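You operate a simulated robot arm through the tools that you are given. There is no shell and no other tool.

The job below is to be done with a simulated robot arm. You get a single attempt, and the scene is never put back.

JOB
Set the controls near the long steel table top. At the end: the left screen lever is set to shut; the filter box knob is turned to on; the right screen lever is set to shut; the cone stand lever is set to locked; whatever was shut is shut again. Leave all else as you found it, and nothing knocked over. The cone stand lever goes clockwise seen from above, to its stop. The right screen lever goes anticlockwise seen from above, to its stop. The left screen lever goes clockwise seen from above, to its stop.

Only the result counts: the job must be done as asked and must still hold three seconds after the hand-in. Knocking over, shifting, dropping, spilling or breaking anything else fails it.

ROBOT AND FRAMES
A 6-joint arm with a two-finger gripper, fixed in place. Base frame: the origin is at the foot of the arm, x ahead of it, y to its left, z up; the work surface is at about z = 780. Units: mm, rad, N and s.
Its first joint turns from -2.897 to 2.897 rad. Payload 2.45 kg.
Tool frame: the origin (TCP) lies between the finger pads and is the grasp point; the fingertips stand 20 mm ahead of it; z points along the fingers, y is the line along which they close. The gripper opens to 140 mm. The gripper's body begins 168 mm behind the TCP.
Orientation is told as [roll, pitch, yaw] about the base's x, y, z axes, in that order, counted from this pose: with the fingers straight down and closing along the base's y, the tool's x points along the base's -x, its y along +y and its z along -z.

CONTROLS
- The arm moves only by the tool drive_tool. Its argument "motion" is a list that holds one entry, the list of rows, each a list of 7 numbers: the gripper command, from -1 (shut) to 1 (fully open), values between in proportion, then the shift along the tool's x, y, z in mm, then the turn, a rotation vector about the tool's x, y, z in rad. In form: [[[claw, tx, ty, tz, wx, wy, wz], ...]]. A call has 1 to 20 rows; each row shifts and turns the commanded pose from where the row before left it, along the tool's axes as they then stand. A row lasts 0.2 s, in which the tool goes at most 50 mm and 0.15 rad; a call with a longer step from one row to the next is refused whole, and so is a gripper value outside its range. Where a pose cannot be reached the arm comes as near as it can. A force on the tool above 40 N (or 10 N above the force at the start of the call, whichever is more), or a blocked arm, ends the call early, and 0.2 s more pass. The fingers move at their own pace (about 45 mm/s each) and stop on an object; they squeeze with about 34 N. The grip force told is the motor's: it shows also when the fingers shut on nothing. Time passes only in rows, and 0.2 s behind the last, so rows that do not move let the fingers close. The reply holds the time, the measured pose of the TCP, the force on the tool along the base axes, the opening and the grip force, in the units named above and with some noise, with the torque about the TCP (base axes, N m) and any sound that the robot's microphone picked up.
- Cameras (640 x 400 px; columns grow to the right, rows downward): "scene" is fixed at [49.8, -500.5, 1537.3]; the picture's right is [0.49, -0.87, 0.00], its down [-0.45, -0.25, -0.86] and it looks along [0.75, 0.42, -0.51] (base axes); focal length 350 px, centre (320, 200). "wrist" rides on the gripper at [78, 11, -209] in the tool frame; the picture's right is [-0.14, 0.99, 0.00], its down [-0.92, -0.13, -0.37] and it looks along [-0.37, -0.05, 0.93] (tool axes); focal length 280 px, centre (320, 200). There is no depth. A picture from a camera that has moved, and an enlarged one, comes with that camera's place and axes in the base frame and with its lens.
- capture(camera): a new picture of that camera. It takes no simulated time.
- zoom(camera, box): a new picture of the part [left, top, right, bottom] of that camera's present view, enlarged. It takes no simulated time.
- hand_in(): hands the job in; it is judged then, once.

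Nothing tells you positions but the pictures and the camera data. Unless the task says otherwise, let go and move clear before handing in.

The tools are called by a JSON object that holds its "name" and its "arguments". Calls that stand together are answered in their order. drive_tool: Moves the arm, as the interface text tells. Its arguments: {"type":"object","properties":{"motion":{"type":"array","items":{"type":"array","items":{"type":"array","items":{"type":"number"}}}}},"required":["motion"]} The other tools are called the same way: capture (camera) takes a picture; zoom (camera, box) takes an enlarged picture of a part of a camera's view; hand_in () hands the job in.

At the start:

```text
time_s: 0.0
position: [895.5, -105.7, 1127.6]
orientation: [-0.001, 0.001, -0.001]
force: [0.1, 0.7, 0.3]
ft_torque: [-0.01, 0.01, 0.05]
gripper_width: 140.0
grasp_force: 0.1
```

scene: 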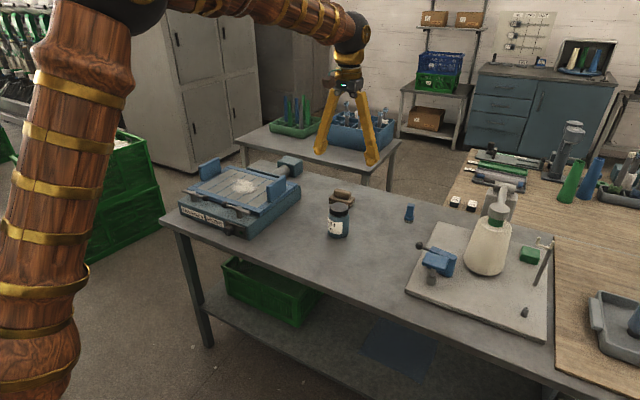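
wrist: 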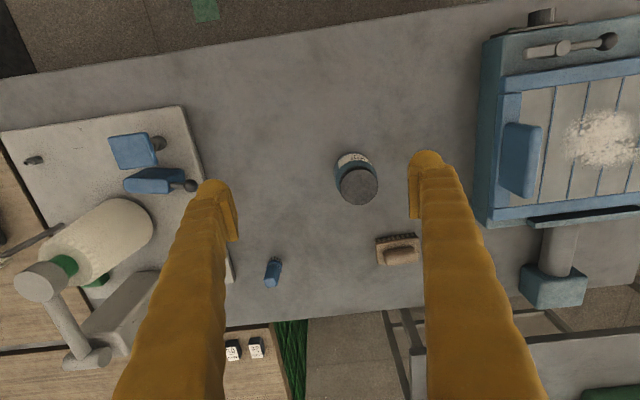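

I see a steel table with a blue-framed filter/screen unit on the left, a cone stand board on the right and loose items between. I'll zoom in to identify the controls before moving.

{"name": "zoom", "arguments": {"camera": "scene", "box": [160, 140, 320, 240]}}

{"name": "zoom", "arguments": {"camera": "scene", "box": [390, 170, 570, 340]}}

{"name": "zoom", "arguments": {"camera": "wrist", "box": [440, 0, 640, 320]}}

{"name": "zoom", "arguments": {"camera": "wrist", "box": [0, 100, 240, 400]}}

```text
4.00 times, centred on (240, 190) of scene
camera zoom: at [49.8, -500.5, 1537.3], right [0.49, -0.87, 0.0], down [-0.45, -0.25, -0.86], along [0.75, 0.42, -0.51], focal length 1401 px, centre (640, 240)
```

zoom: 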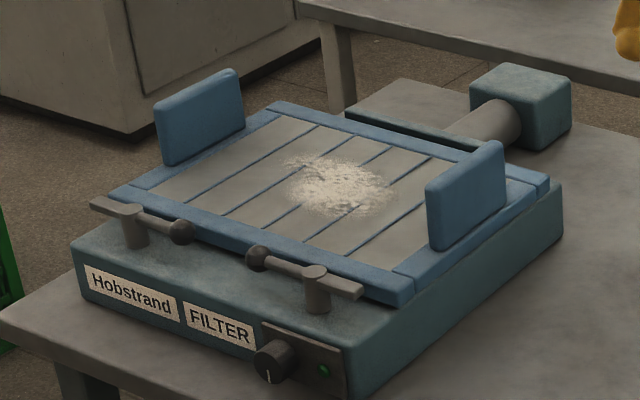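

```text
2.35 times, centred on (480, 255) of scene
camera zoom: at [49.8, -500.5, 1537.3], right [0.49, -0.87, 0.0], down [-0.45, -0.25, -0.86], along [0.75, 0.42, -0.51], focal length 824 px, centre (-56, 71)
```

zoom: 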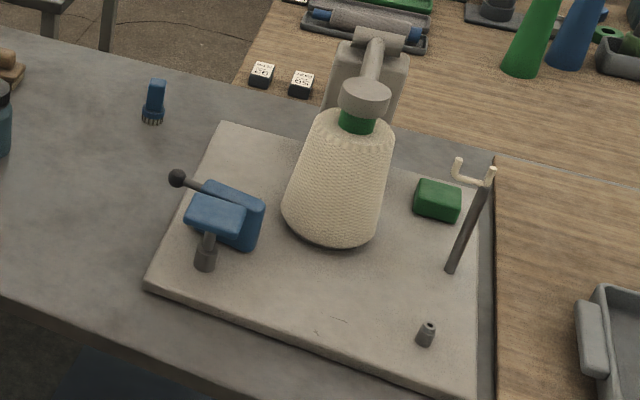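

```text
1.25 times, centred on (540, 160) of wrist
camera zoom: at [818.8, -93.4, 1337.4], right [0.14, 0.99, 0.0], down [0.92, -0.13, 0.37], along [0.37, -0.05, -0.93], focal length 350 px, centre (45, 250)
```

zoom: 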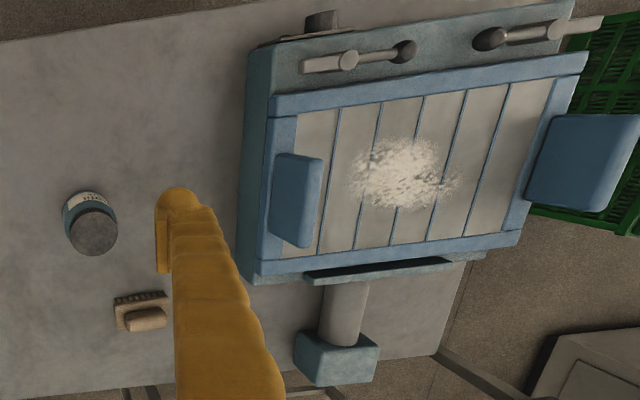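

```text
1.33 times, centred on (120, 250) of wrist
camera zoom: at [818.8, -93.4, 1337.4], right [0.14, 0.99, 0.0], down [0.92, -0.13, 0.37], along [0.37, -0.05, -0.93], focal length 374 px, centre (587, 133)
```

zoom: 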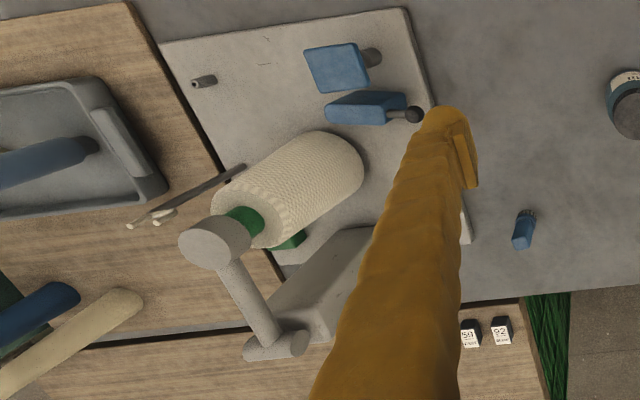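

Both screen levers sit on the front ledge of the filter box with their balls toward the middle. The knob is on the box's front face, and the cone stand lever is near the blue block on the right. I'll move the wrist camera over the cone stand first for a closer look.

{"name": "drive_tool", "arguments": {"motion": [[[1, 8, -40, 0, 0, 0, 0], [1, 8, -40, 0, 0, 0, 0], [1, 8, -40, 0, 0, 0, 0], [1, 8, -40, 0, 0, 0, 0], [1, 8, -40, 0, 0, 0, 0]]]}}

{"name": "capture", "arguments": {"camera": "wrist"}}

```text
time_s: 1.2
position: [856.1, -307.7, 1128.8]
orientation: [0.0, -0.001, 0.001]
force: [0.1, 0.3, 0.3]
ft_torque: [-0.03, -0.02, 0.0]
gripper_width: 139.9
grasp_force: 0.0
```

```text
taken
camera wrist: at [779.5, -294.8, 1338.1], right [0.14, 0.99, 0.0], down [0.92, -0.13, 0.37], along [0.37, -0.05, -0.93], focal length 280 px, centre (320, 200)
```

wrist: 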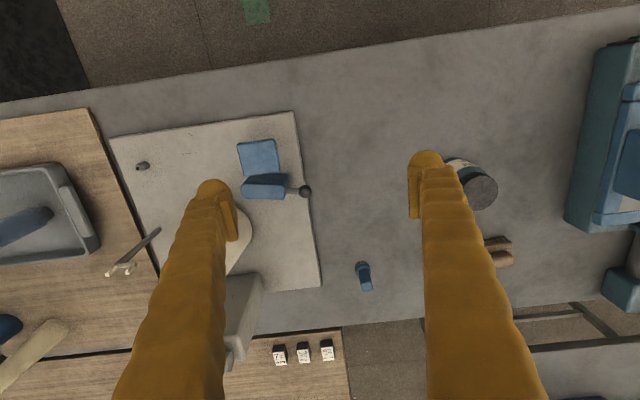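

{"name": "zoom", "arguments": {"camera": "wrist", "box": [200, 110, 340, 230]}}

{"name": "zoom", "arguments": {"camera": "scene", "box": [400, 220, 500, 310]}}

```text
3.33 times, centred on (270, 170) of wrist
camera zoom: at [779.5, -294.8, 1338.1], right [0.14, 0.99, 0.0], down [0.92, -0.13, 0.37], along [0.37, -0.05, -0.93], focal length 935 px, centre (487, 300)
```

zoom: 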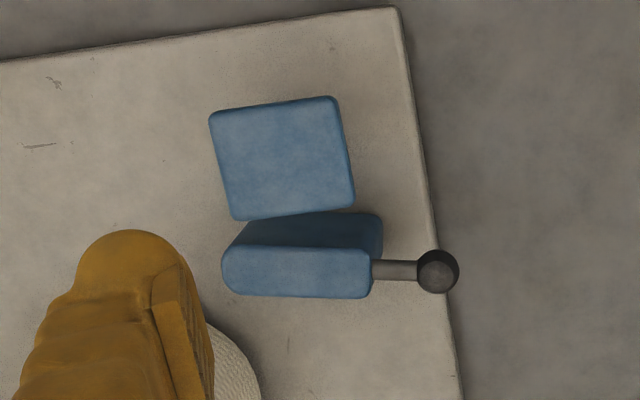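

```text
4.44 times, centred on (450, 265) of scene
camera zoom: at [49.8, -500.5, 1537.3], right [0.49, -0.87, 0.0], down [-0.45, -0.25, -0.86], along [0.75, 0.42, -0.51], focal length 1557 px, centre (-258, -89)
```

zoom: 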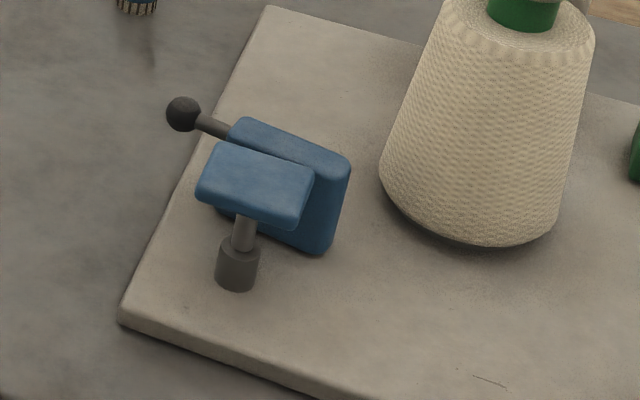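

A blue pad on a post and a vertical blue slab stand around the cone stand lever, and I can't yet see its pivot. I'll bring the camera round to look from the left side.

{"name": "drive_tool", "arguments": {"motion": [[[1, -11, 27, 32, 0, 0, 0], [1, -11, 27, 32, 0, 0, 0], [1, -11, 27, 32, 0, 0, 0], [1, -11, 27, 32, 0, 0, 0], [1, 0, 0, 0, 0, 0, 0.1428], [1, 0, 0, 0, 0, 0, 0.1428], [1, 0, 0, 0, 0, 0, 0.1428], [1, 0, 0, 0, 0, 0, 0.1428], [1, 0, 0, 0, 0, 0, 0.1428], [1, 0, 0, 0, 0, 0, 0.1428], [1, 0, 0, 0, 0, 0, 0.1428], [1, 0, 0, 0, 0, 0, 0.1428], [1, 0, 0, 0, 0, 0, 0.1428], [1, 0, 0, 0, 0, 0, 0.1428], [1, 0, 0, 0, 0, 0, 0.1428], [1, 0, 0, 0, 0, -0.15, 0], [1, 0, 0, 0, 0, -0.15, 0], [1, 0, 0, 0, 0, -0.15, 0], [1, 0, 0, 0, 0, -0.15, 0]]]}}

{"name": "capture", "arguments": {"camera": "wrist"}}

{"name": "capture", "arguments": {"camera": "scene"}}

```text
time_s: 5.2
position: [900.0, -196.6, 1000.5]
orientation: [0.001, -0.602, -1.57]
force: [-0.4, -0.8, -0.3]
ft_torque: [0.04, 0.0, 0.01]
gripper_width: 140.0
grasp_force: 0.1
```

```text
taken
camera wrist: at [911.6, -13.7, 1129.0], right [0.99, -0.11, 0.08], down [-0.13, -0.55, 0.83], along [-0.05, -0.83, -0.56], focal length 280 px, centre (320, 200)
```

wrist: 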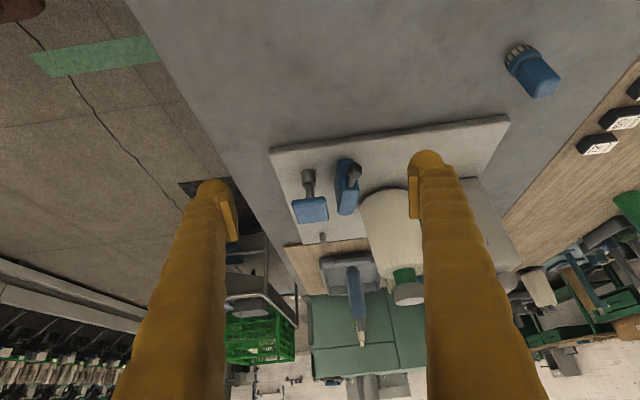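

```text
taken
```

scene: 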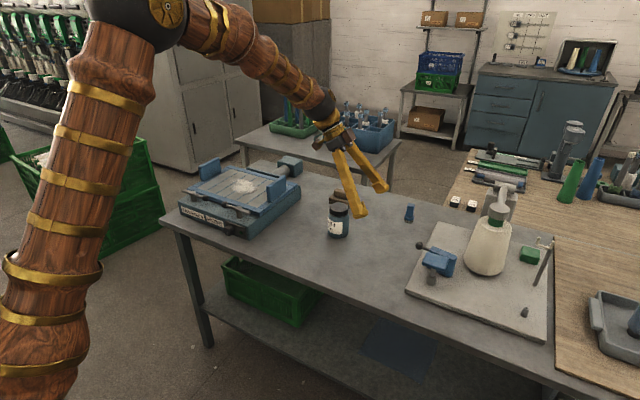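

{"name": "zoom", "arguments": {"camera": "wrist", "box": [270, 140, 390, 240]}}

```text
4.00 times, centred on (330, 190) of wrist
camera zoom: at [911.6, -13.7, 1129.0], right [0.99, -0.11, 0.08], down [-0.13, -0.55, 0.83], along [-0.05, -0.83, -0.56], focal length 1122 px, centre (280, 240)
```

zoom: 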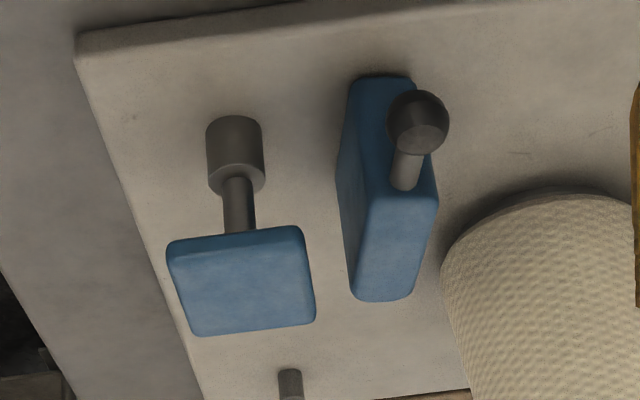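

The pad on its post is at about (870,-405,887) and the lever ball at about (948,-345,860). I still need to see what the slab is, so I'll take a low view from the robot's side.

{"name": "drive_tool", "arguments": {"motion": [[[1, 0, 0, 0, -0.0807, 0, -0.1178], [1, 0, 0, 0, -0.0807, 0, -0.1178], [1, 0, 0, 0, -0.0807, 0, -0.1178], [1, 0, 0, 0, -0.0807, 0, -0.1178], [1, 0, 0, 0, -0.0807, 0, -0.1178], [1, 0, 0, 0, -0.0807, 0, -0.1178], [1, 0, 0, 0, -0.0807, 0, -0.1178], [1, 0, 0, 0, -0.0807, 0, -0.1178], [1, 0, 0, 0, -0.0807, 0, -0.1178], [1, 0, 0, 0, -0.0807, 0, -0.1178], [1, 0, 0, 0, -0.0807, 0, -0.1178], [1, 0, 0, 0, 0, -0.15, 0], [1, 0, 0, 0, 0, -0.15, 0], [1, 28.6, -33.8, -9.2, 0, 0, 0], [1, 28.6, -33.8, -9.2, 0, 0, 0], [1, 28.6, -33.8, -9.2, 0, 0, 0], [1, 28.6, -33.8, -9.2, 0, 0, 0], [1, 28.6, -33.8, -9.2, 0, 0, 0], [1, 28.6, -33.8, -9.2, 0, 0, 0]]]}}

{"name": "capture", "arguments": {"camera": "wrist"}}

```text
time_s: 9.2
position: [751.2, -402.1, 902.1]
orientation: [0.0, -0.901, 0.0]
force: [-0.1, -0.9, 0.2]
ft_torque: [-0.01, -0.01, 0.02]
gripper_width: 140.0
grasp_force: 0.0
```

```text
taken
camera wrist: at [539.4, -389.5, 969.7], right [0.09, 0.99, 0.11], down [0.28, -0.13, 0.95], along [0.96, -0.05, -0.29], focal length 280 px, centre (320, 200)
```

wrist: 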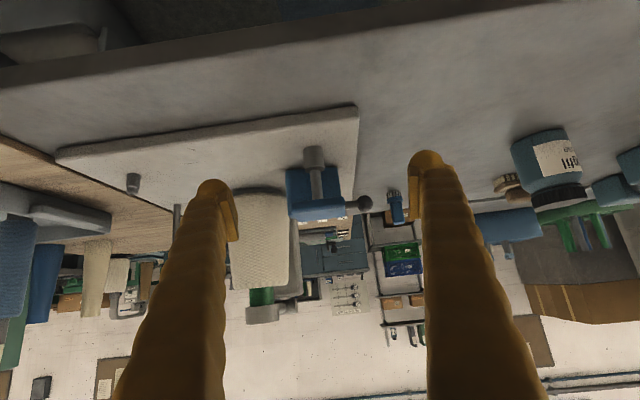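

{"name": "zoom", "arguments": {"camera": "wrist", "box": [250, 120, 400, 260]}}

```text
2.86 times, centred on (325, 190) of wrist
camera zoom: at [539.4, -389.5, 969.7], right [0.09, 0.99, 0.11], down [0.28, -0.13, 0.95], along [0.96, -0.05, -0.29], focal length 801 px, centre (306, 229)
```

zoom: 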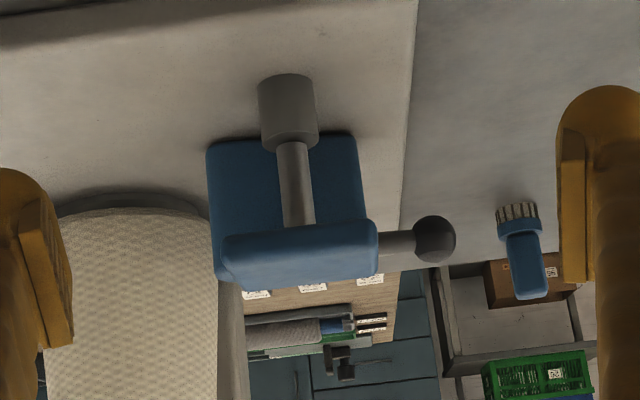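

{"name": "zoom", "arguments": {"camera": "scene", "box": [410, 235, 470, 290]}}

{"name": "zoom", "arguments": {"camera": "wrist", "box": [280, 140, 375, 230]}}

{"name": "zoom", "arguments": {"camera": "scene", "box": [180, 185, 260, 245]}}

```text
7.27 times, centred on (440, 262) of scene
camera zoom: at [49.8, -500.5, 1537.3], right [0.49, -0.87, 0.0], down [-0.45, -0.25, -0.86], along [0.75, 0.42, -0.51], focal length 2547 px, centre (-553, -254)
```

zoom: 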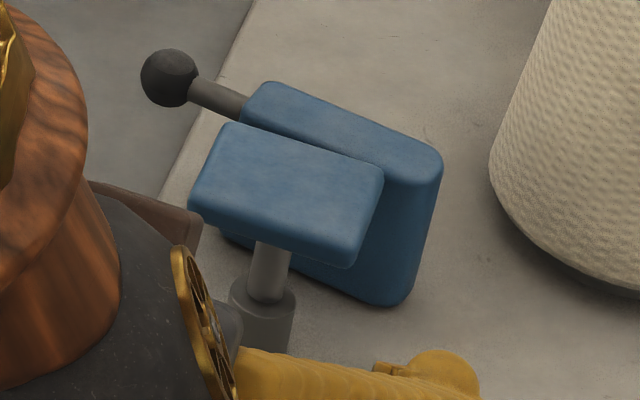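

```text
4.44 times, centred on (328, 185) of wrist
camera zoom: at [539.4, -389.5, 969.7], right [0.09, 0.99, 0.11], down [0.28, -0.13, 0.95], along [0.96, -0.05, -0.29], focal length 1246 px, centre (287, 267)
```

zoom: 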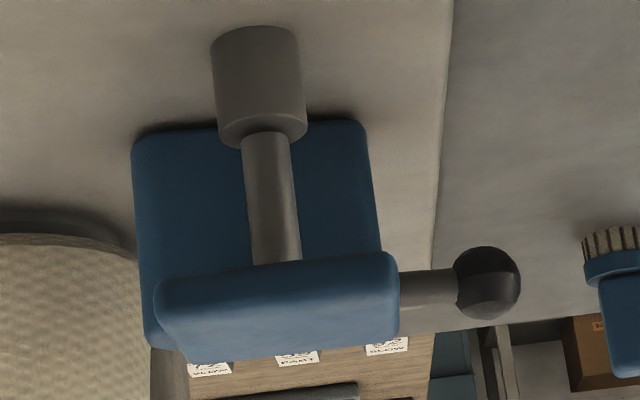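

```text
6.67 times, centred on (220, 215) of scene
camera zoom: at [49.8, -500.5, 1537.3], right [0.49, -0.87, 0.0], down [-0.45, -0.25, -0.86], along [0.75, 0.42, -0.51], focal length 2335 px, centre (987, 100)
```

zoom: 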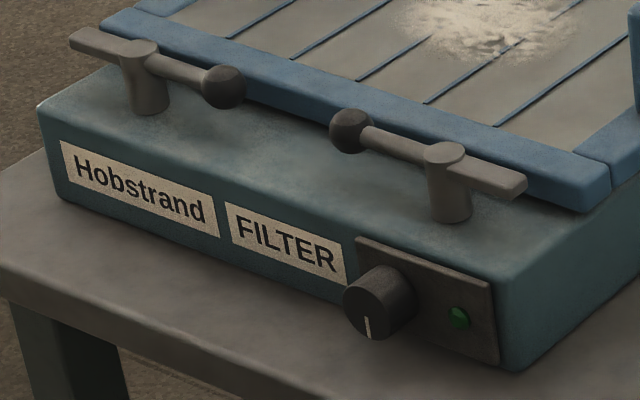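

The slab, rod and ball are all turned about 7° from the board, so they look like one lever body. Next I'll look at the filter box knob from the front to find its "on" marking.

{"name": "drive_tool", "arguments": {"motion": [[[1, 6.7, 46.6, -4.8, 0, 0, 0], [1, 6.7, 46.6, -4.8, 0, 0, 0], [1, 6.7, 46.6, -4.8, 0, 0, 0], [1, 6.7, 46.6, -4.8, 0, 0, 0], [1, 6.7, 46.6, -4.8, 0, 0, 0], [1, 6.7, 46.6, -4.8, 0, 0, 0], [1, 6.7, 46.6, -4.8, 0, 0, 0], [1, 6.7, 46.6, -4.8, 0, 0, 0], [1, 6.7, 46.6, -4.8, 0, 0, 0], [1, 6.7, 46.6, -4.8, 0, 0, 0], [1, 6.7, 46.6, -4.8, 0, 0, 0], [1, 6.7, 46.6, -4.8, 0, 0, 0], [1, 6.7, 46.6, -4.8, 0, 0, 0], [1, 6.7, 46.6, -4.8, 0, 0, 0]]]}}

{"name": "capture", "arguments": {"camera": "wrist"}}

{"name": "zoom", "arguments": {"camera": "scene", "box": [390, 220, 510, 320]}}

```text
time_s: 12.2
position: [705.9, -45.4, 911.5]
orientation: [0.007, -0.898, 0.042]
force: [0.3, -0.9, 0.6]
ft_torque: [-0.02, 0.01, 0.03]
gripper_width: 140.0
grasp_force: 0.1
out of reach, approached as far as the arm can: row 7, 8, 9, 10, 11, 12, 13, 14
```

```text
taken
camera wrist: at [494.6, -44.9, 980.2], right [0.04, 0.99, 0.11], down [0.29, -0.12, 0.95], along [0.96, 0.0, -0.29], focal length 280 px, centre (320, 200)
```

wrist: 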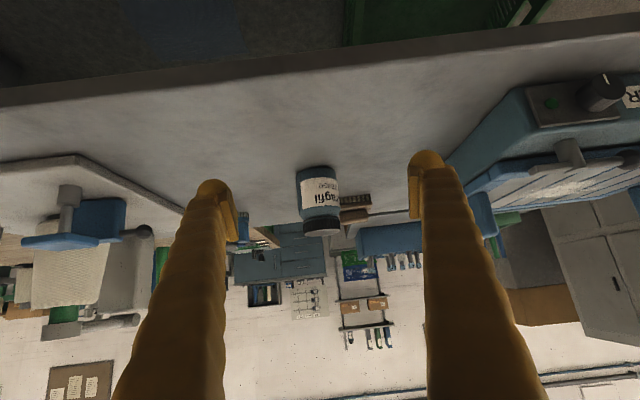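

```text
4.00 times, centred on (450, 270) of scene
camera zoom: at [49.8, -500.5, 1537.3], right [0.49, -0.87, 0.0], down [-0.45, -0.25, -0.86], along [0.75, 0.42, -0.51], focal length 1401 px, centre (-200, -80)
```

zoom: 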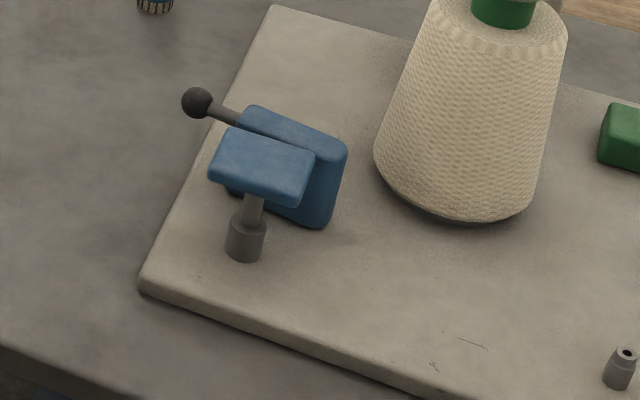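

{"name": "zoom", "arguments": {"camera": "wrist", "box": [510, 50, 640, 150]}}

{"name": "zoom", "arguments": {"camera": "wrist", "box": [20, 170, 170, 270]}}

{"name": "zoom", "arguments": {"camera": "scene", "box": [215, 210, 255, 240]}}

```text
4.00 times, centred on (575, 100) of wrist
camera zoom: at [494.6, -44.9, 980.2], right [0.04, 0.99, 0.11], down [0.29, -0.12, 0.95], along [0.96, 0.0, -0.29], focal length 1122 px, centre (-700, 600)
```

zoom: 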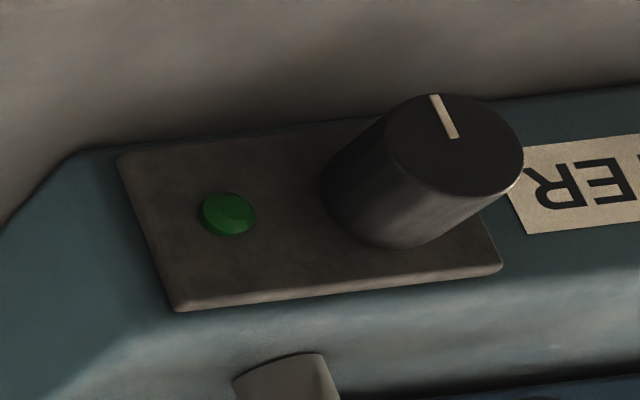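

```text
4.00 times, centred on (95, 220) of wrist
camera zoom: at [494.6, -44.9, 980.2], right [0.04, 0.99, 0.11], down [0.29, -0.12, 0.95], along [0.96, 0.0, -0.29], focal length 1122 px, centre (1220, 120)
```

zoom: 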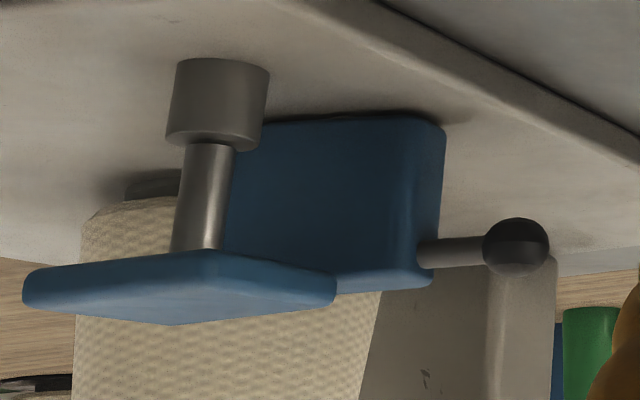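

```text
13.33 times, centred on (235, 225) of scene
camera zoom: at [49.8, -500.5, 1537.3], right [0.49, -0.87, 0.0], down [-0.45, -0.25, -0.86], along [0.75, 0.42, -0.51], focal length 4670 px, centre (1453, -133)
```

zoom: 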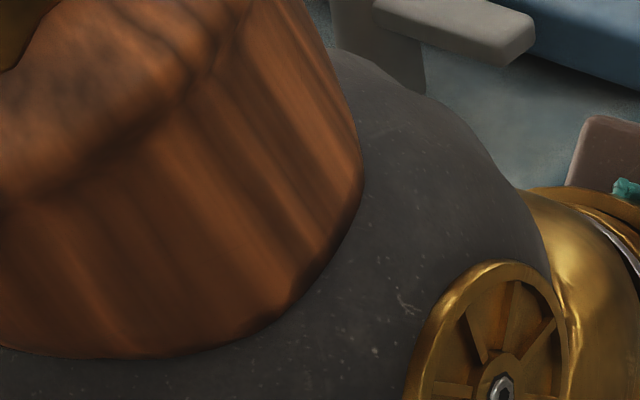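

{"name": "drive_tool", "arguments": {"motion": [[[1, 0, 0, -10, 0, 0, 0]]]}}

```text
time_s: 12.6
position: [701.1, -65.5, 919.3]
orientation: [0.0, -0.9, 0.019]
force: [0.1, -0.1, 0.4]
ft_torque: [0.0, 0.02, 0.0]
gripper_width: 140.1
grasp_force: 0.1
out of reach, approached as far as the arm can: row 1
```

The knob pointer is at 6 o'clock with an unlit green lamp on its right. The forward tilt hits the reach limit here, so I'll straighten the tool, rise, and view the cone stand lever from behind to understand the slab.

{"name": "drive_tool", "arguments": {"motion": [[[1, 0, 0, -10, 0, 0.15, 0], [1, 0, 0, -10, 0, 0.15, 0], [1, 0, 0, -10, 0, 0.15, 0], [1, 0, 0, -10, 0, 0.15, 0], [1, 0, 0, -10, 0, 0.15, 0], [1, 0, 0, -10, 0, 0.15, 0], [1, -40, -25, -10, 0, 0, 0], [1, -40, -25, -10, 0, 0, 0], [1, -40, -25, -10, 0, 0, 0], [1, -40, -25, -10, 0, 0, 0]]]}}

```text
time_s: 14.8
position: [840.5, -123.3, 1014.8]
orientation: [0.1, -0.153, 0.051]
force: [-0.4, 0.3, 0.2]
ft_torque: [-0.03, 0.01, 0.0]
gripper_width: 140.1
grasp_force: 0.0
out of reach, approached as far as the arm can: row 2, 3, 4
```

{"name": "drive_tool", "arguments": {"motion": [[[1, 0, 0, 0, 0.05, 0.0765, 0.0255], [1, 0, 0, 0, 0.05, 0.0765, 0.0255], [1, -10, -25, -10, 0, 0, 0.15], [1, -10, -25, -10, 0, 0, 0.15], [1, -10, -25, -10, 0, 0, 0.15], [1, 0, 0, 0, 0, 0, 0.15], [1, 0, 0, 0, 0, 0, 0.15], [1, 0, 0, 0, 0, 0, 0.15], [1, 0, 0, 0, 0, 0, 0.15], [1, 0, 0, 0, 0, 0, 0.15], [1, 0, 0, 0, 0, 0, 0.15], [1, 0, 0, 0, 0, 0, 0.15], [1, 0, 0, 0, 0, 0, 0.15], [1, 0, 0, 0, 0, 0, 0.15], [1, 0, 0, 0, 0, 0, 0.15], [1, 0, 0, 0, 0, 0, 0.15]]]}}

{"name": "capture", "arguments": {"camera": "wrist"}}

```text
time_s: 18.2
position: [860.0, -201.4, 1045.8]
orientation: [-0.003, 0.002, -2.093]
force: [0.0, -0.4, 0.7]
ft_torque: [0.0, 0.01, 0.01]
gripper_width: 140.1
grasp_force: 0.1
```

```text
taken
camera wrist: at [910.6, -139.6, 1253.8], right [0.79, -0.61, 0.0], down [-0.57, -0.73, 0.37], along [-0.23, -0.29, -0.93], focal length 280 px, centre (320, 200)
```

wrist: 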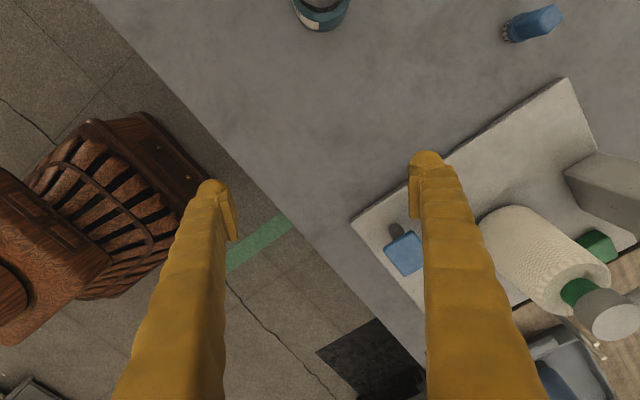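

{"name": "drive_tool", "arguments": {"motion": [[[1, -5.4, 30, 0, 0, 0, 0.1], [1, -5.4, 30, 0, 0, 0, 0.1], [1, -5.4, 30, 0, 0, 0, 0.1], [1, 0, 0, 0, 0, -0.15, 0], [1, 0, 0, 0, 0, -0.15, 0], [1, 0, 0, 0, 0, -0.15, 0]]]}}

{"name": "capture", "arguments": {"camera": "wrist"}}

```text
time_s: 19.6
position: [923.5, -268.3, 1044.9]
orientation: [-0.003, -0.45, -2.393]
force: [-0.3, 0.4, 1.0]
ft_torque: [0.05, -0.08, -0.03]
gripper_width: 140.1
grasp_force: 0.0
```

```text
taken
camera wrist: at [1051.2, -165.3, 1198.6], right [0.58, -0.81, 0.06], down [-0.58, -0.36, 0.73], along [-0.57, -0.46, -0.68], focal length 280 px, centre (320, 200)
```

wrist: 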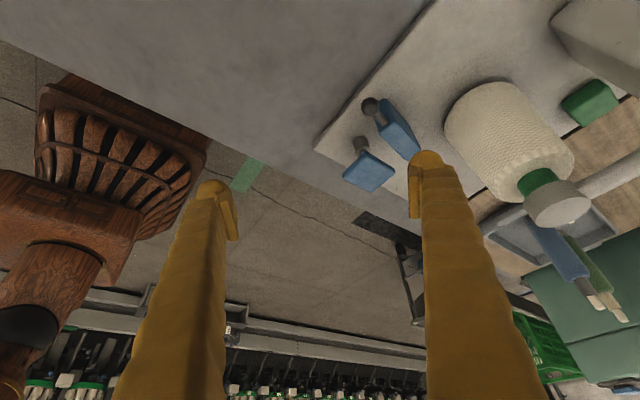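

{"name": "zoom", "arguments": {"camera": "wrist", "box": [325, 80, 445, 200]}}

```text
3.33 times, centred on (385, 140) of wrist
camera zoom: at [1051.2, -165.3, 1198.6], right [0.58, -0.81, 0.06], down [-0.58, -0.36, 0.73], along [-0.57, -0.46, -0.68], focal length 935 px, centre (103, 400)
```

zoom: 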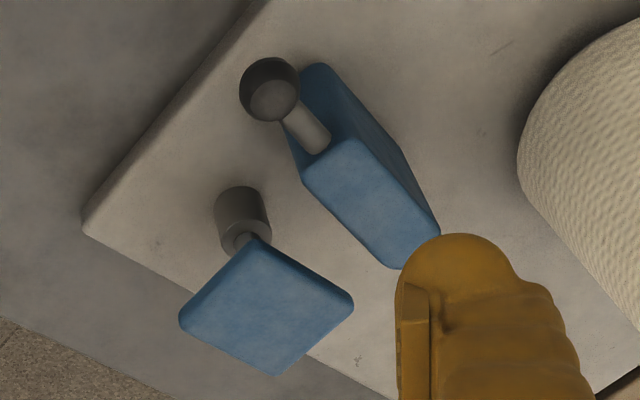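

From behind there is no hub. The slab, rod and ball form one piece, with the ball at about (949,-345,860) and the slab centre near (936,-417). I'll narrow the fingers and turn the tool so I can push the ball clockwise, toward +x.

{"name": "drive_tool", "arguments": {"motion": [[[-0.743, 0, 0, 0, 0, 0.15, 0], [-0.743, 0, 0, 0, 0, 0.15, 0], [-0.743, 0, 0, 0, 0, 0.15, 0], [-0.743, 0, 0, 0, 0, 0, -0.1495], [-0.743, 0, 0, 0, 0, 0, -0.1495], [-0.743, 0, 0, 0, 0, 0, -0.1495], [-0.743, 0, 0, 0, 0, 0, -0.1495], [-0.743, 0, 0, 0, 0, 0, -0.1495], [-0.743, 0, 0, 0, 0, 0, -0.1495], [-0.743, 0, 0, 0, 0, 0, -0.1495], [-0.743, 0, 0, 0, 0, 0, -0.1495], [-0.743, 0, 0, 0, 0, 0, -0.1495], [-0.743, 0, 0, 0, 0, 0, -0.1495], [-0.743, 0, 0, 0, 0, 0, -0.1495], [-0.743, 0, 0, 0, 0, 0, -0.1495], [-0.743, 0, 0, 0, 0, 0, -0.1495], [-0.743, 0, 0, 0, 0, 0, -0.1495]]]}}

```text
time_s: 23.2
position: [921.6, -266.6, 1043.6]
orientation: [0.002, 0.004, -0.297]
force: [-0.3, 0.0, 0.8]
ft_torque: [-0.03, -0.02, -0.01]
gripper_width: 18.3
grasp_force: 0.1
```

{"name": "drive_tool", "arguments": {"motion": [[[-0.743, 0, 0, 0, 0, -0.15, 0], [-0.743, 0, 0, 0, 0, -0.15, 0], [-0.743, 0, 0, 0, 0, -0.15, 0], [-0.743, 0, 0, 0, 0, -0.15, 0], [-0.743, 26, -16.6, 22.65, 0, 0, 0], [-0.743, 26, -16.6, 22.65, 0, 0, 0], [-0.743, 26, -16.6, 22.65, 0, 0, 0], [-0.743, 26, -16.6, 22.65, 0, 0, 0]]]}}

{"name": "zoom", "arguments": {"camera": "scene", "box": [370, 180, 520, 300]}}

{"name": "capture", "arguments": {"camera": "wrist"}}

```text
time_s: 25.0
position: [871.3, -320.2, 911.2]
orientation: [0.004, -0.597, -0.301]
force: [0.0, -0.4, 0.0]
ft_torque: [0.02, 0.0, 0.02]
gripper_width: 18.0
grasp_force: 0.0
```

```text
3.33 times, centred on (445, 240) of scene
camera zoom: at [49.8, -500.5, 1537.3], right [0.49, -0.87, 0.0], down [-0.45, -0.25, -0.86], along [0.75, 0.42, -0.51], focal length 1168 px, centre (-97, 67)
```

zoom: 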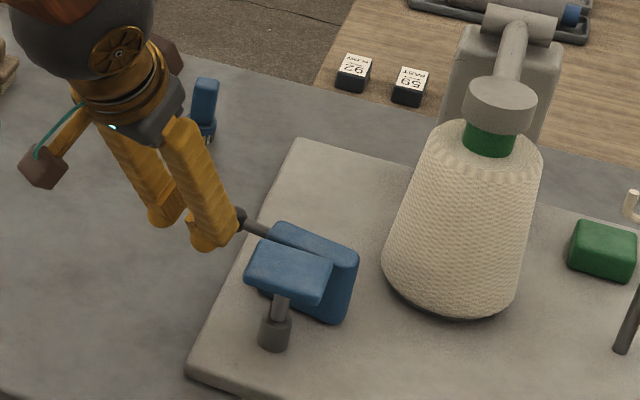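

```text
taken
camera wrist: at [701.6, -255.6, 1040.0], right [0.4, 0.91, 0.08], down [0.49, -0.29, 0.82], along [0.77, -0.29, -0.56], focal length 280 px, centre (320, 200)
```

wrist: 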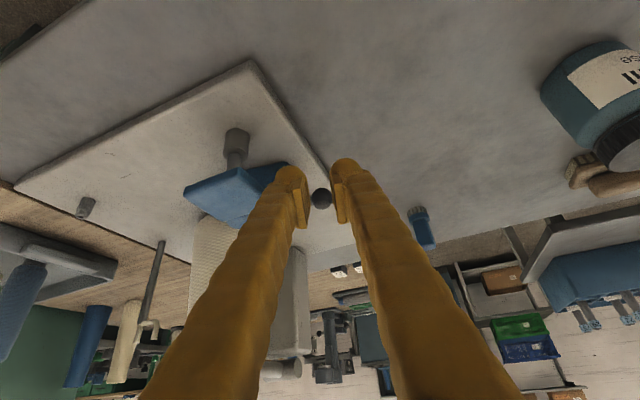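

{"name": "drive_tool", "arguments": {"motion": [[[-0.743, 5.75, -0.4, 33.2, 0, 0, 0], [-0.743, 5.75, -0.4, 33.2, 0, 0, 0], [-0.743, -10.3, 0, 7.05, 0, 0, 0], [-0.743, -10.3, 0, 7.05, 0, 0, 0]]]}}

{"name": "zoom", "arguments": {"camera": "wrist", "box": [220, 120, 400, 260]}}

{"name": "zoom", "arguments": {"camera": "scene", "box": [390, 210, 490, 300]}}

```text
time_s: 26.0
position: [921.5, -335.1, 851.3]
orientation: [0.001, -0.597, -0.3]
force: [1.0, 0.2, 0.0]
ft_torque: [0.02, -0.01, -0.01]
gripper_width: 18.0
grasp_force: 0.0
```

```text
2.86 times, centred on (310, 190) of wrist
camera zoom: at [751.8, -271.2, 979.1], right [0.4, 0.91, 0.08], down [0.49, -0.29, 0.82], along [0.77, -0.29, -0.56], focal length 801 px, centre (349, 229)
```

zoom: 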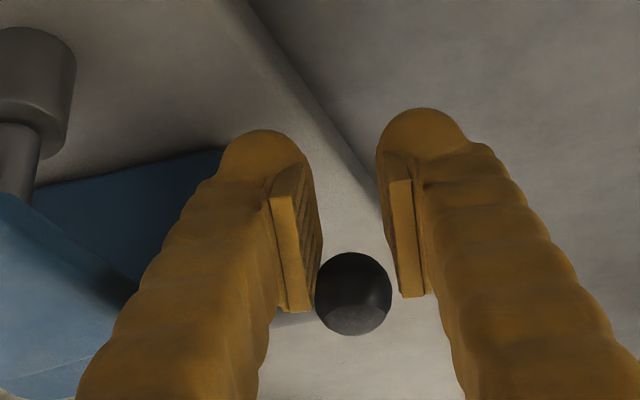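

```text
4.44 times, centred on (440, 255) of scene
camera zoom: at [49.8, -500.5, 1537.3], right [0.49, -0.87, 0.0], down [-0.45, -0.25, -0.86], along [0.75, 0.42, -0.51], focal length 1557 px, centre (-213, -44)
```

zoom: 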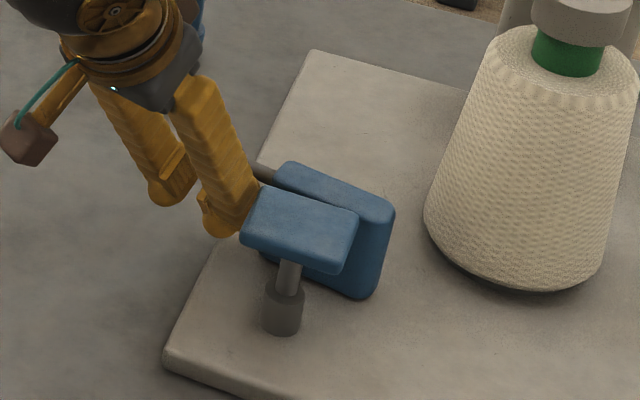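

The ball sits centred just ahead of the two finger pads. I'll push it slowly forward and watch the force.

{"name": "drive_tool", "arguments": {"motion": [[[-0.743, -3.3, 0, 2.26, 0, 0, 0], [-0.743, -3.3, 0, 2.26, 0, 0, 0], [-0.743, -3.3, 0, 2.26, 0, 0, 0], [-0.743, -3.3, 0, 2.26, 0, 0, 0], [-0.743, -3.3, 0, 2.26, 0, 0, 0]]]}}

{"name": "zoom", "arguments": {"camera": "wrist", "box": [220, 120, 400, 260]}}

{"name": "zoom", "arguments": {"camera": "scene", "box": [390, 210, 490, 300]}}

```text
time_s: 27.2
position: [940.5, -341.7, 849.4]
orientation: [0.003, -0.596, -0.3]
force: [0.1, -0.1, -2.2]
ft_torque: [0.02, 0.03, -0.04]
gripper_width: 18.1
grasp_force: 0.1
```

```text
2.86 times, centred on (310, 190) of wrist
camera zoom: at [770.5, -278.0, 978.0], right [0.4, 0.91, 0.08], down [0.49, -0.29, 0.82], along [0.77, -0.29, -0.56], focal length 801 px, centre (349, 229)
```

zoom: 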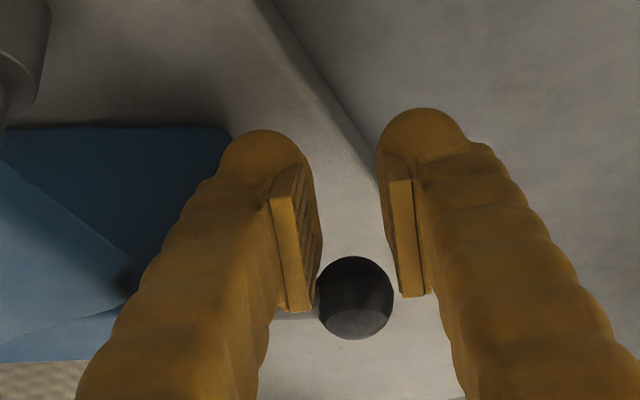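

```text
4.44 times, centred on (440, 255) of scene
camera zoom: at [49.8, -500.5, 1537.3], right [0.49, -0.87, 0.0], down [-0.45, -0.25, -0.86], along [0.75, 0.42, -0.51], focal length 1557 px, centre (-213, -44)
```

zoom: 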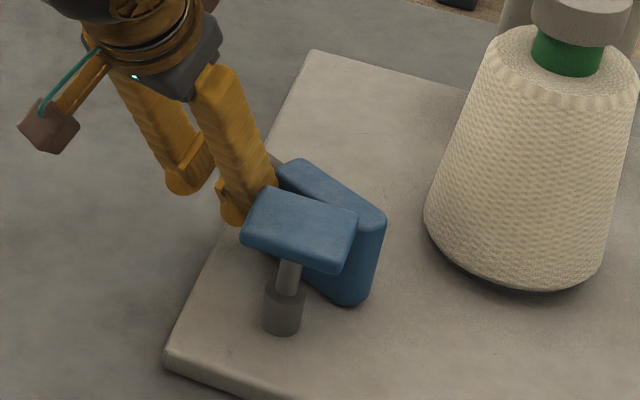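

The lever moves freely clockwise and turns about the slab's centre, near (936,-417). I'll continue along that arc, turning the tool with it.

{"name": "drive_tool", "arguments": {"motion": [[[-0.743, -5.3, 1.8, 3.63, 0.0493, 0, 0.072], [-0.743, -5.3, 1.8, 3.63, 0.0493, 0, 0.072], [-0.743, -5.3, 1.8, 3.63, 0.0493, 0, 0.072], [-0.743, -5.3, 1.8, 3.63, 0.0493, 0, 0.072], [-0.743, -5.3, 1.8, 3.63, 0.0493, 0, 0.072]]]}}

{"name": "zoom", "arguments": {"camera": "wrist", "box": [200, 100, 400, 260]}}

{"name": "zoom", "arguments": {"camera": "scene", "box": [390, 210, 490, 300]}}

```text
time_s: 28.4
position: [973.0, -348.0, 848.3]
orientation: [0.002, -0.597, -0.737]
force: [-2.4, -0.5, -2.8]
ft_torque: [0.07, 0.01, -0.04]
gripper_width: 18.8
grasp_force: 0.8
```

```text
2.50 times, centred on (300, 180) of wrist
camera zoom: at [845.9, -217.8, 977.7], right [0.75, 0.66, 0.08], down [0.33, -0.47, 0.82], along [0.58, -0.59, -0.56], focal length 701 px, centre (370, 250)
```

zoom: 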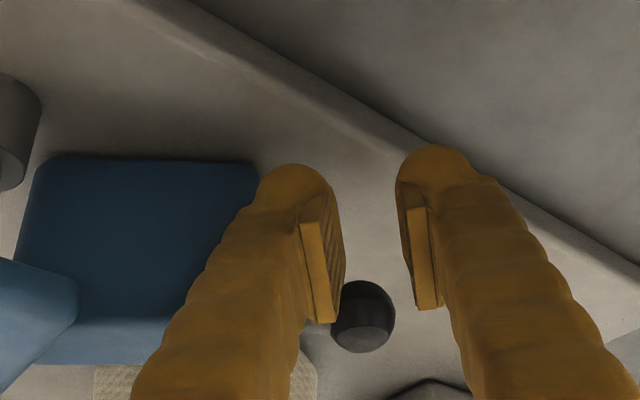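

```text
4.44 times, centred on (440, 255) of scene
camera zoom: at [49.8, -500.5, 1537.3], right [0.49, -0.87, 0.0], down [-0.45, -0.25, -0.86], along [0.75, 0.42, -0.51], focal length 1557 px, centre (-213, -44)
```

zoom: 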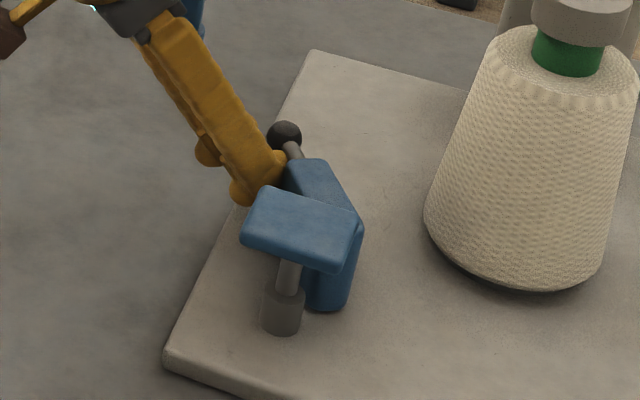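

{"name": "drive_tool", "arguments": {"motion": [[[-0.743, -5.3, 0.6, 3.63, 0.0493, 0, 0.072], [-0.743, -5.3, 0.6, 3.63, 0.0493, 0, 0.072], [-0.743, -5.3, 0.6, 3.63, 0.0493, 0, 0.072]]]}}

{"name": "zoom", "arguments": {"camera": "wrist", "box": [200, 100, 400, 260]}}

{"name": "zoom", "arguments": {"camera": "scene", "box": [390, 210, 490, 300]}}

```text
time_s: 29.2
position: [986.6, -360.6, 848.9]
orientation: [0.0, -0.596, -0.999]
force: [-0.9, -0.4, -0.6]
ft_torque: [-0.01, -0.06, 0.06]
gripper_width: 18.1
grasp_force: 0.1
```

```text
2.50 times, centred on (300, 180) of wrist
camera zoom: at [898.7, -201.7, 977.9], right [0.89, 0.44, 0.08], down [0.19, -0.54, 0.82], along [0.4, -0.72, -0.56], focal length 701 px, centre (370, 250)
```

zoom: 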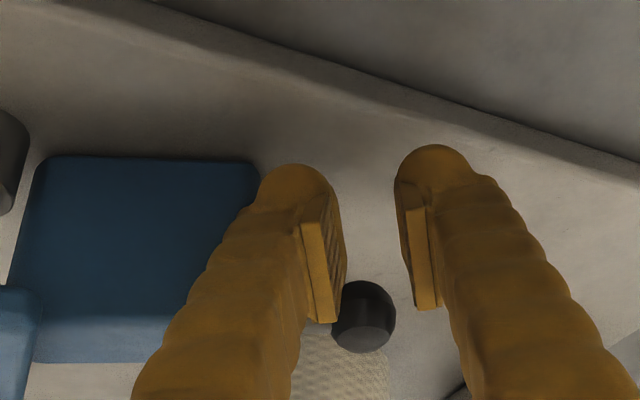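

```text
4.44 times, centred on (440, 255) of scene
camera zoom: at [49.8, -500.5, 1537.3], right [0.49, -0.87, 0.0], down [-0.45, -0.25, -0.86], along [0.75, 0.42, -0.51], focal length 1557 px, centre (-213, -44)
```

zoom: 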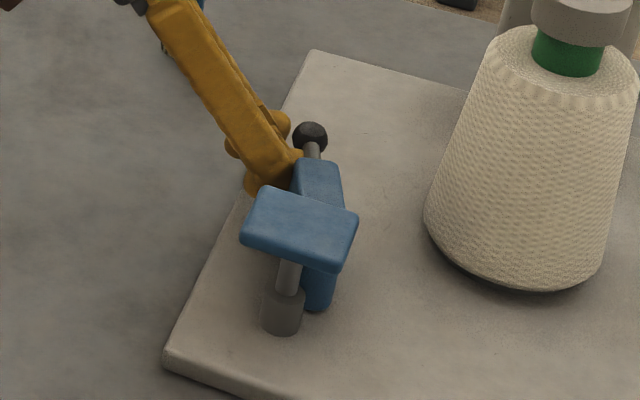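

{"name": "drive_tool", "arguments": {"motion": [[[-0.743, -5.0, 0.5, 3.42, 0.0246, 0, 0.036], [-0.743, -5.0, 0.2, 3.42, 0.0246, 0, 0.036], [-0.743, -4.95, 0, 3.4, 0.0246, 0, 0.036]]]}}

{"name": "zoom", "arguments": {"camera": "wrist", "box": [200, 100, 400, 260]}}

{"name": "zoom", "arguments": {"camera": "scene", "box": [390, 210, 490, 300]}}

```text
time_s: 30.0
position: [996.8, -376.4, 848.7]
orientation: [-0.001, -0.596, -1.129]
force: [-1.8, -0.1, -2.5]
ft_torque: [0.08, -0.03, -0.1]
gripper_width: 18.8
grasp_force: 0.8
```

```text
2.50 times, centred on (300, 180) of wrist
camera zoom: at [929.8, -206.8, 977.8], right [0.94, 0.32, 0.08], down [0.12, -0.56, 0.82], along [0.31, -0.77, -0.56], focal length 701 px, centre (370, 250)
```

zoom: 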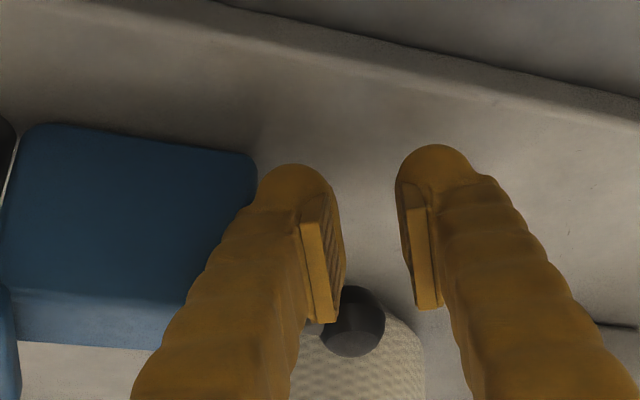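

```text
4.44 times, centred on (440, 255) of scene
camera zoom: at [49.8, -500.5, 1537.3], right [0.49, -0.87, 0.0], down [-0.45, -0.25, -0.86], along [0.75, 0.42, -0.51], focal length 1557 px, centre (-213, -44)
```

zoom: 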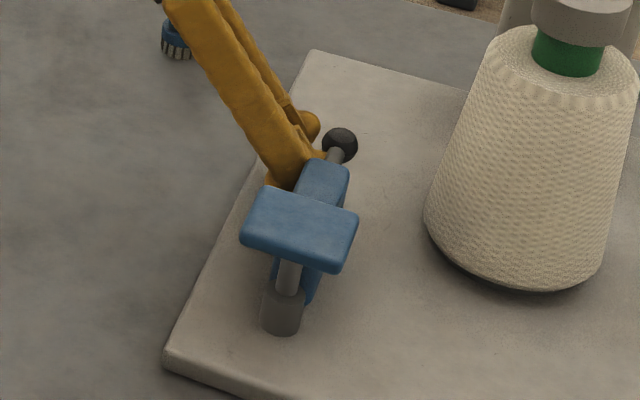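

{"name": "drive_tool", "arguments": {"motion": [[[-0.743, -2.24, -1.28, 1.53, 0, 0, 0], [-0.743, -2.24, -1.28, 1.53, 0, 0, 0], [-0.743, -2.24, -1.28, 1.53, 0, 0, 0], [-0.743, -2.24, -1.28, 1.53, 0, 0, 0]]]}}

{"name": "zoom", "arguments": {"camera": "wrist", "box": [200, 100, 400, 260]}}

{"name": "zoom", "arguments": {"camera": "scene", "box": [390, 210, 490, 300]}}

```text
time_s: 30.7
position: [995.5, -381.3, 847.3]
orientation: [-0.001, -0.593, -1.125]
force: [-3.2, 3.5, -3.3]
ft_torque: [0.04, -0.06, -0.14]
gripper_width: 19.2
grasp_force: 0.5
stopped in row 3: the force on the tool passed its limit at 46 N (the readings are from after the stop); the commanded pose is now the measured one
```

```text
2.50 times, centred on (300, 180) of wrist
camera zoom: at [929.2, -210.8, 976.6], right [0.94, 0.32, 0.08], down [0.12, -0.56, 0.82], along [0.31, -0.76, -0.57], focal length 701 px, centre (370, 250)
```

zoom: 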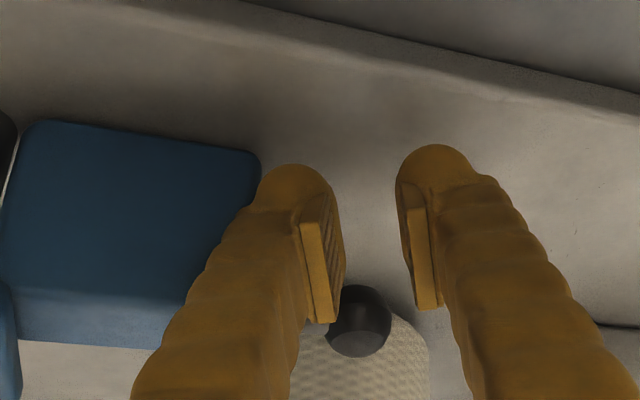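

```text
4.44 times, centred on (440, 255) of scene
camera zoom: at [49.8, -500.5, 1537.3], right [0.49, -0.87, 0.0], down [-0.45, -0.25, -0.86], along [0.75, 0.42, -0.51], focal length 1557 px, centre (-213, -44)
```

zoom: 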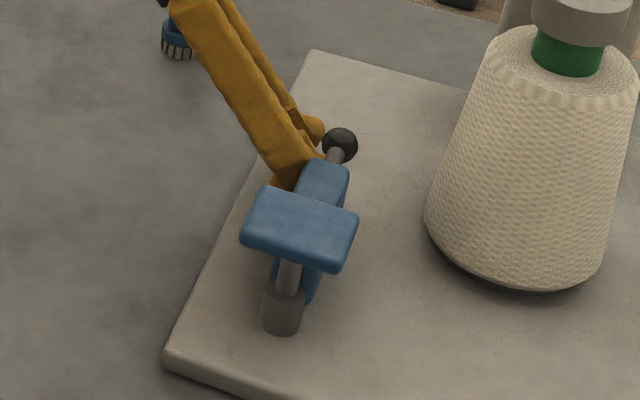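

The push stopped at 46 N with the lever turned about 75–80°, so it may be at its stop. I'll back off and check its angle from a clean view.

{"name": "drive_tool", "arguments": {"motion": [[[-0.743, 12.4, 0, -8.5, 0, 0, 0], [-0.743, 12.4, 0, -8.5, 0, 0, 0], [-0.743, 12.4, 0, -8.5, 0, 0, 0], [-0.743, -10, 0, -40, 0, 0, 0], [-0.743, -10, 0, -40, 0, 0, 0]]]}}

{"name": "capture", "arguments": {"camera": "wrist"}}

{"name": "zoom", "arguments": {"camera": "scene", "box": [390, 210, 490, 300]}}

```text
time_s: 31.9
position: [963.7, -313.2, 925.5]
orientation: [-0.002, -0.594, -1.126]
force: [-0.4, -0.1, -1.2]
ft_torque: [-0.04, 0.03, 0.04]
gripper_width: 17.9
grasp_force: 0.1
```

```text
taken
camera wrist: at [897.6, -144.5, 1054.8], right [0.94, 0.32, 0.08], down [0.13, -0.56, 0.82], along [0.31, -0.76, -0.57], focal length 280 px, centre (320, 200)
```

wrist: 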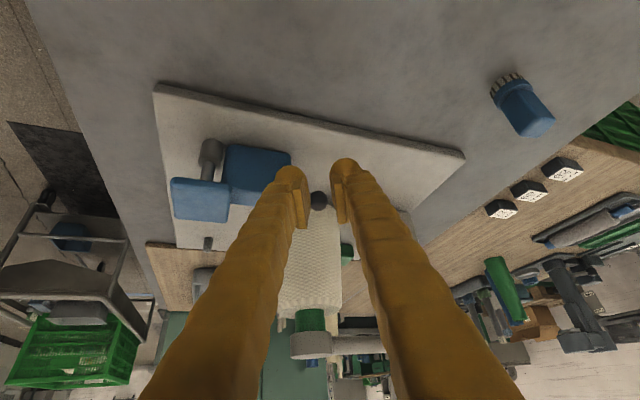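

```text
4.44 times, centred on (440, 255) of scene
camera zoom: at [49.8, -500.5, 1537.3], right [0.49, -0.87, 0.0], down [-0.45, -0.25, -0.86], along [0.75, 0.42, -0.51], focal length 1557 px, centre (-213, -44)
```

zoom: 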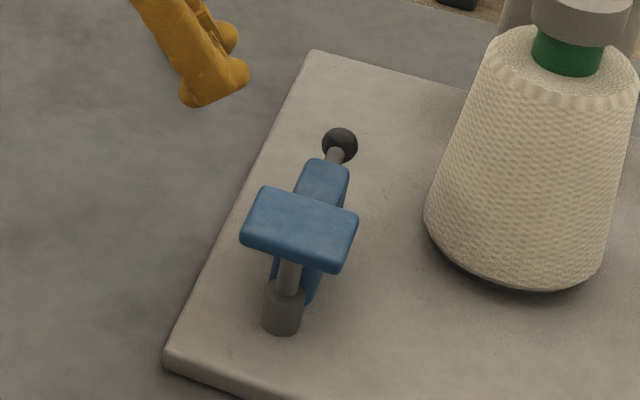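

The lever stayed put, and the slab now looks parallel to the board edge. I'll close the fingers and push the ball once more to confirm the stop.

{"name": "drive_tool", "arguments": {"motion": [[[-1, 0, 0, 0, 0, 0, 0], [-1, 10, 0, 40, 0, 0, 0], [-1, 10, 0, 40, 0, 0, 0], [-1, -10.2, -1.1, 7.0, 0, 0, 0], [-1, -10.2, -1.1, 7.0, 0, 0, 0], [-1, -10.2, -1.1, 7.0, 0, 0, 0], [-1, -2.48, 0, 1.7, 0, 0, 0], [-1, -2.48, 0, 1.7, 0, 0, 0], [-1, -2.48, 0, 1.7, 0, 0, 0], [-1, -2.48, 0, 1.7, 0, 0, 0], [-1, -2.48, 0, 1.7, 0, 0, 0], [-1, -2.48, 0, 1.7, 0, 0, 0]]]}}

{"name": "zoom", "arguments": {"camera": "wrist", "box": [200, 100, 400, 260]}}

{"name": "zoom", "arguments": {"camera": "scene", "box": [390, 210, 490, 300]}}

```text
time_s: 34.0
position: [992.1, -382.2, 843.8]
orientation: [-0.006, -0.587, -1.123]
force: [-1.3, 2.5, -4.1]
ft_torque: [0.05, 0.03, -0.09]
gripper_width: 0.1
grasp_force: 29.3
stopped in row 10: the force on the tool passed its limit at 44 N (the readings are from after the stop); the commanded pose is now the measured one
```

```text
2.50 times, centred on (300, 180) of wrist
camera zoom: at [926.4, -213.0, 974.2], right [0.94, 0.32, 0.07], down [0.13, -0.56, 0.82], along [0.3, -0.76, -0.57], focal length 701 px, centre (370, 250)
```

zoom: 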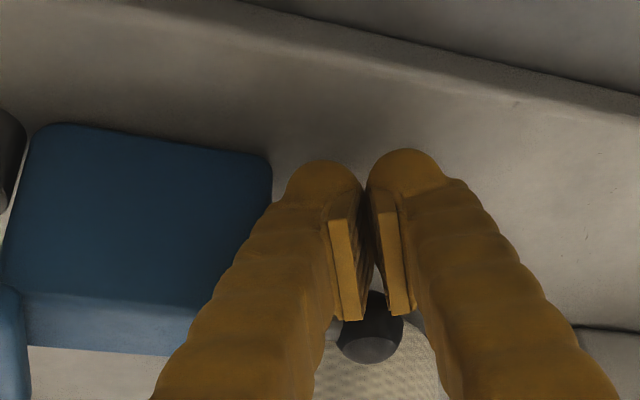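

```text
4.44 times, centred on (440, 255) of scene
camera zoom: at [49.8, -500.5, 1537.3], right [0.49, -0.87, 0.0], down [-0.45, -0.25, -0.86], along [0.75, 0.42, -0.51], focal length 1557 px, centre (-213, -44)
```

zoom: 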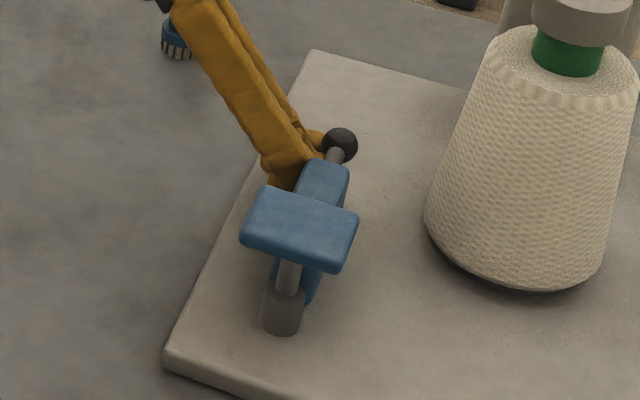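

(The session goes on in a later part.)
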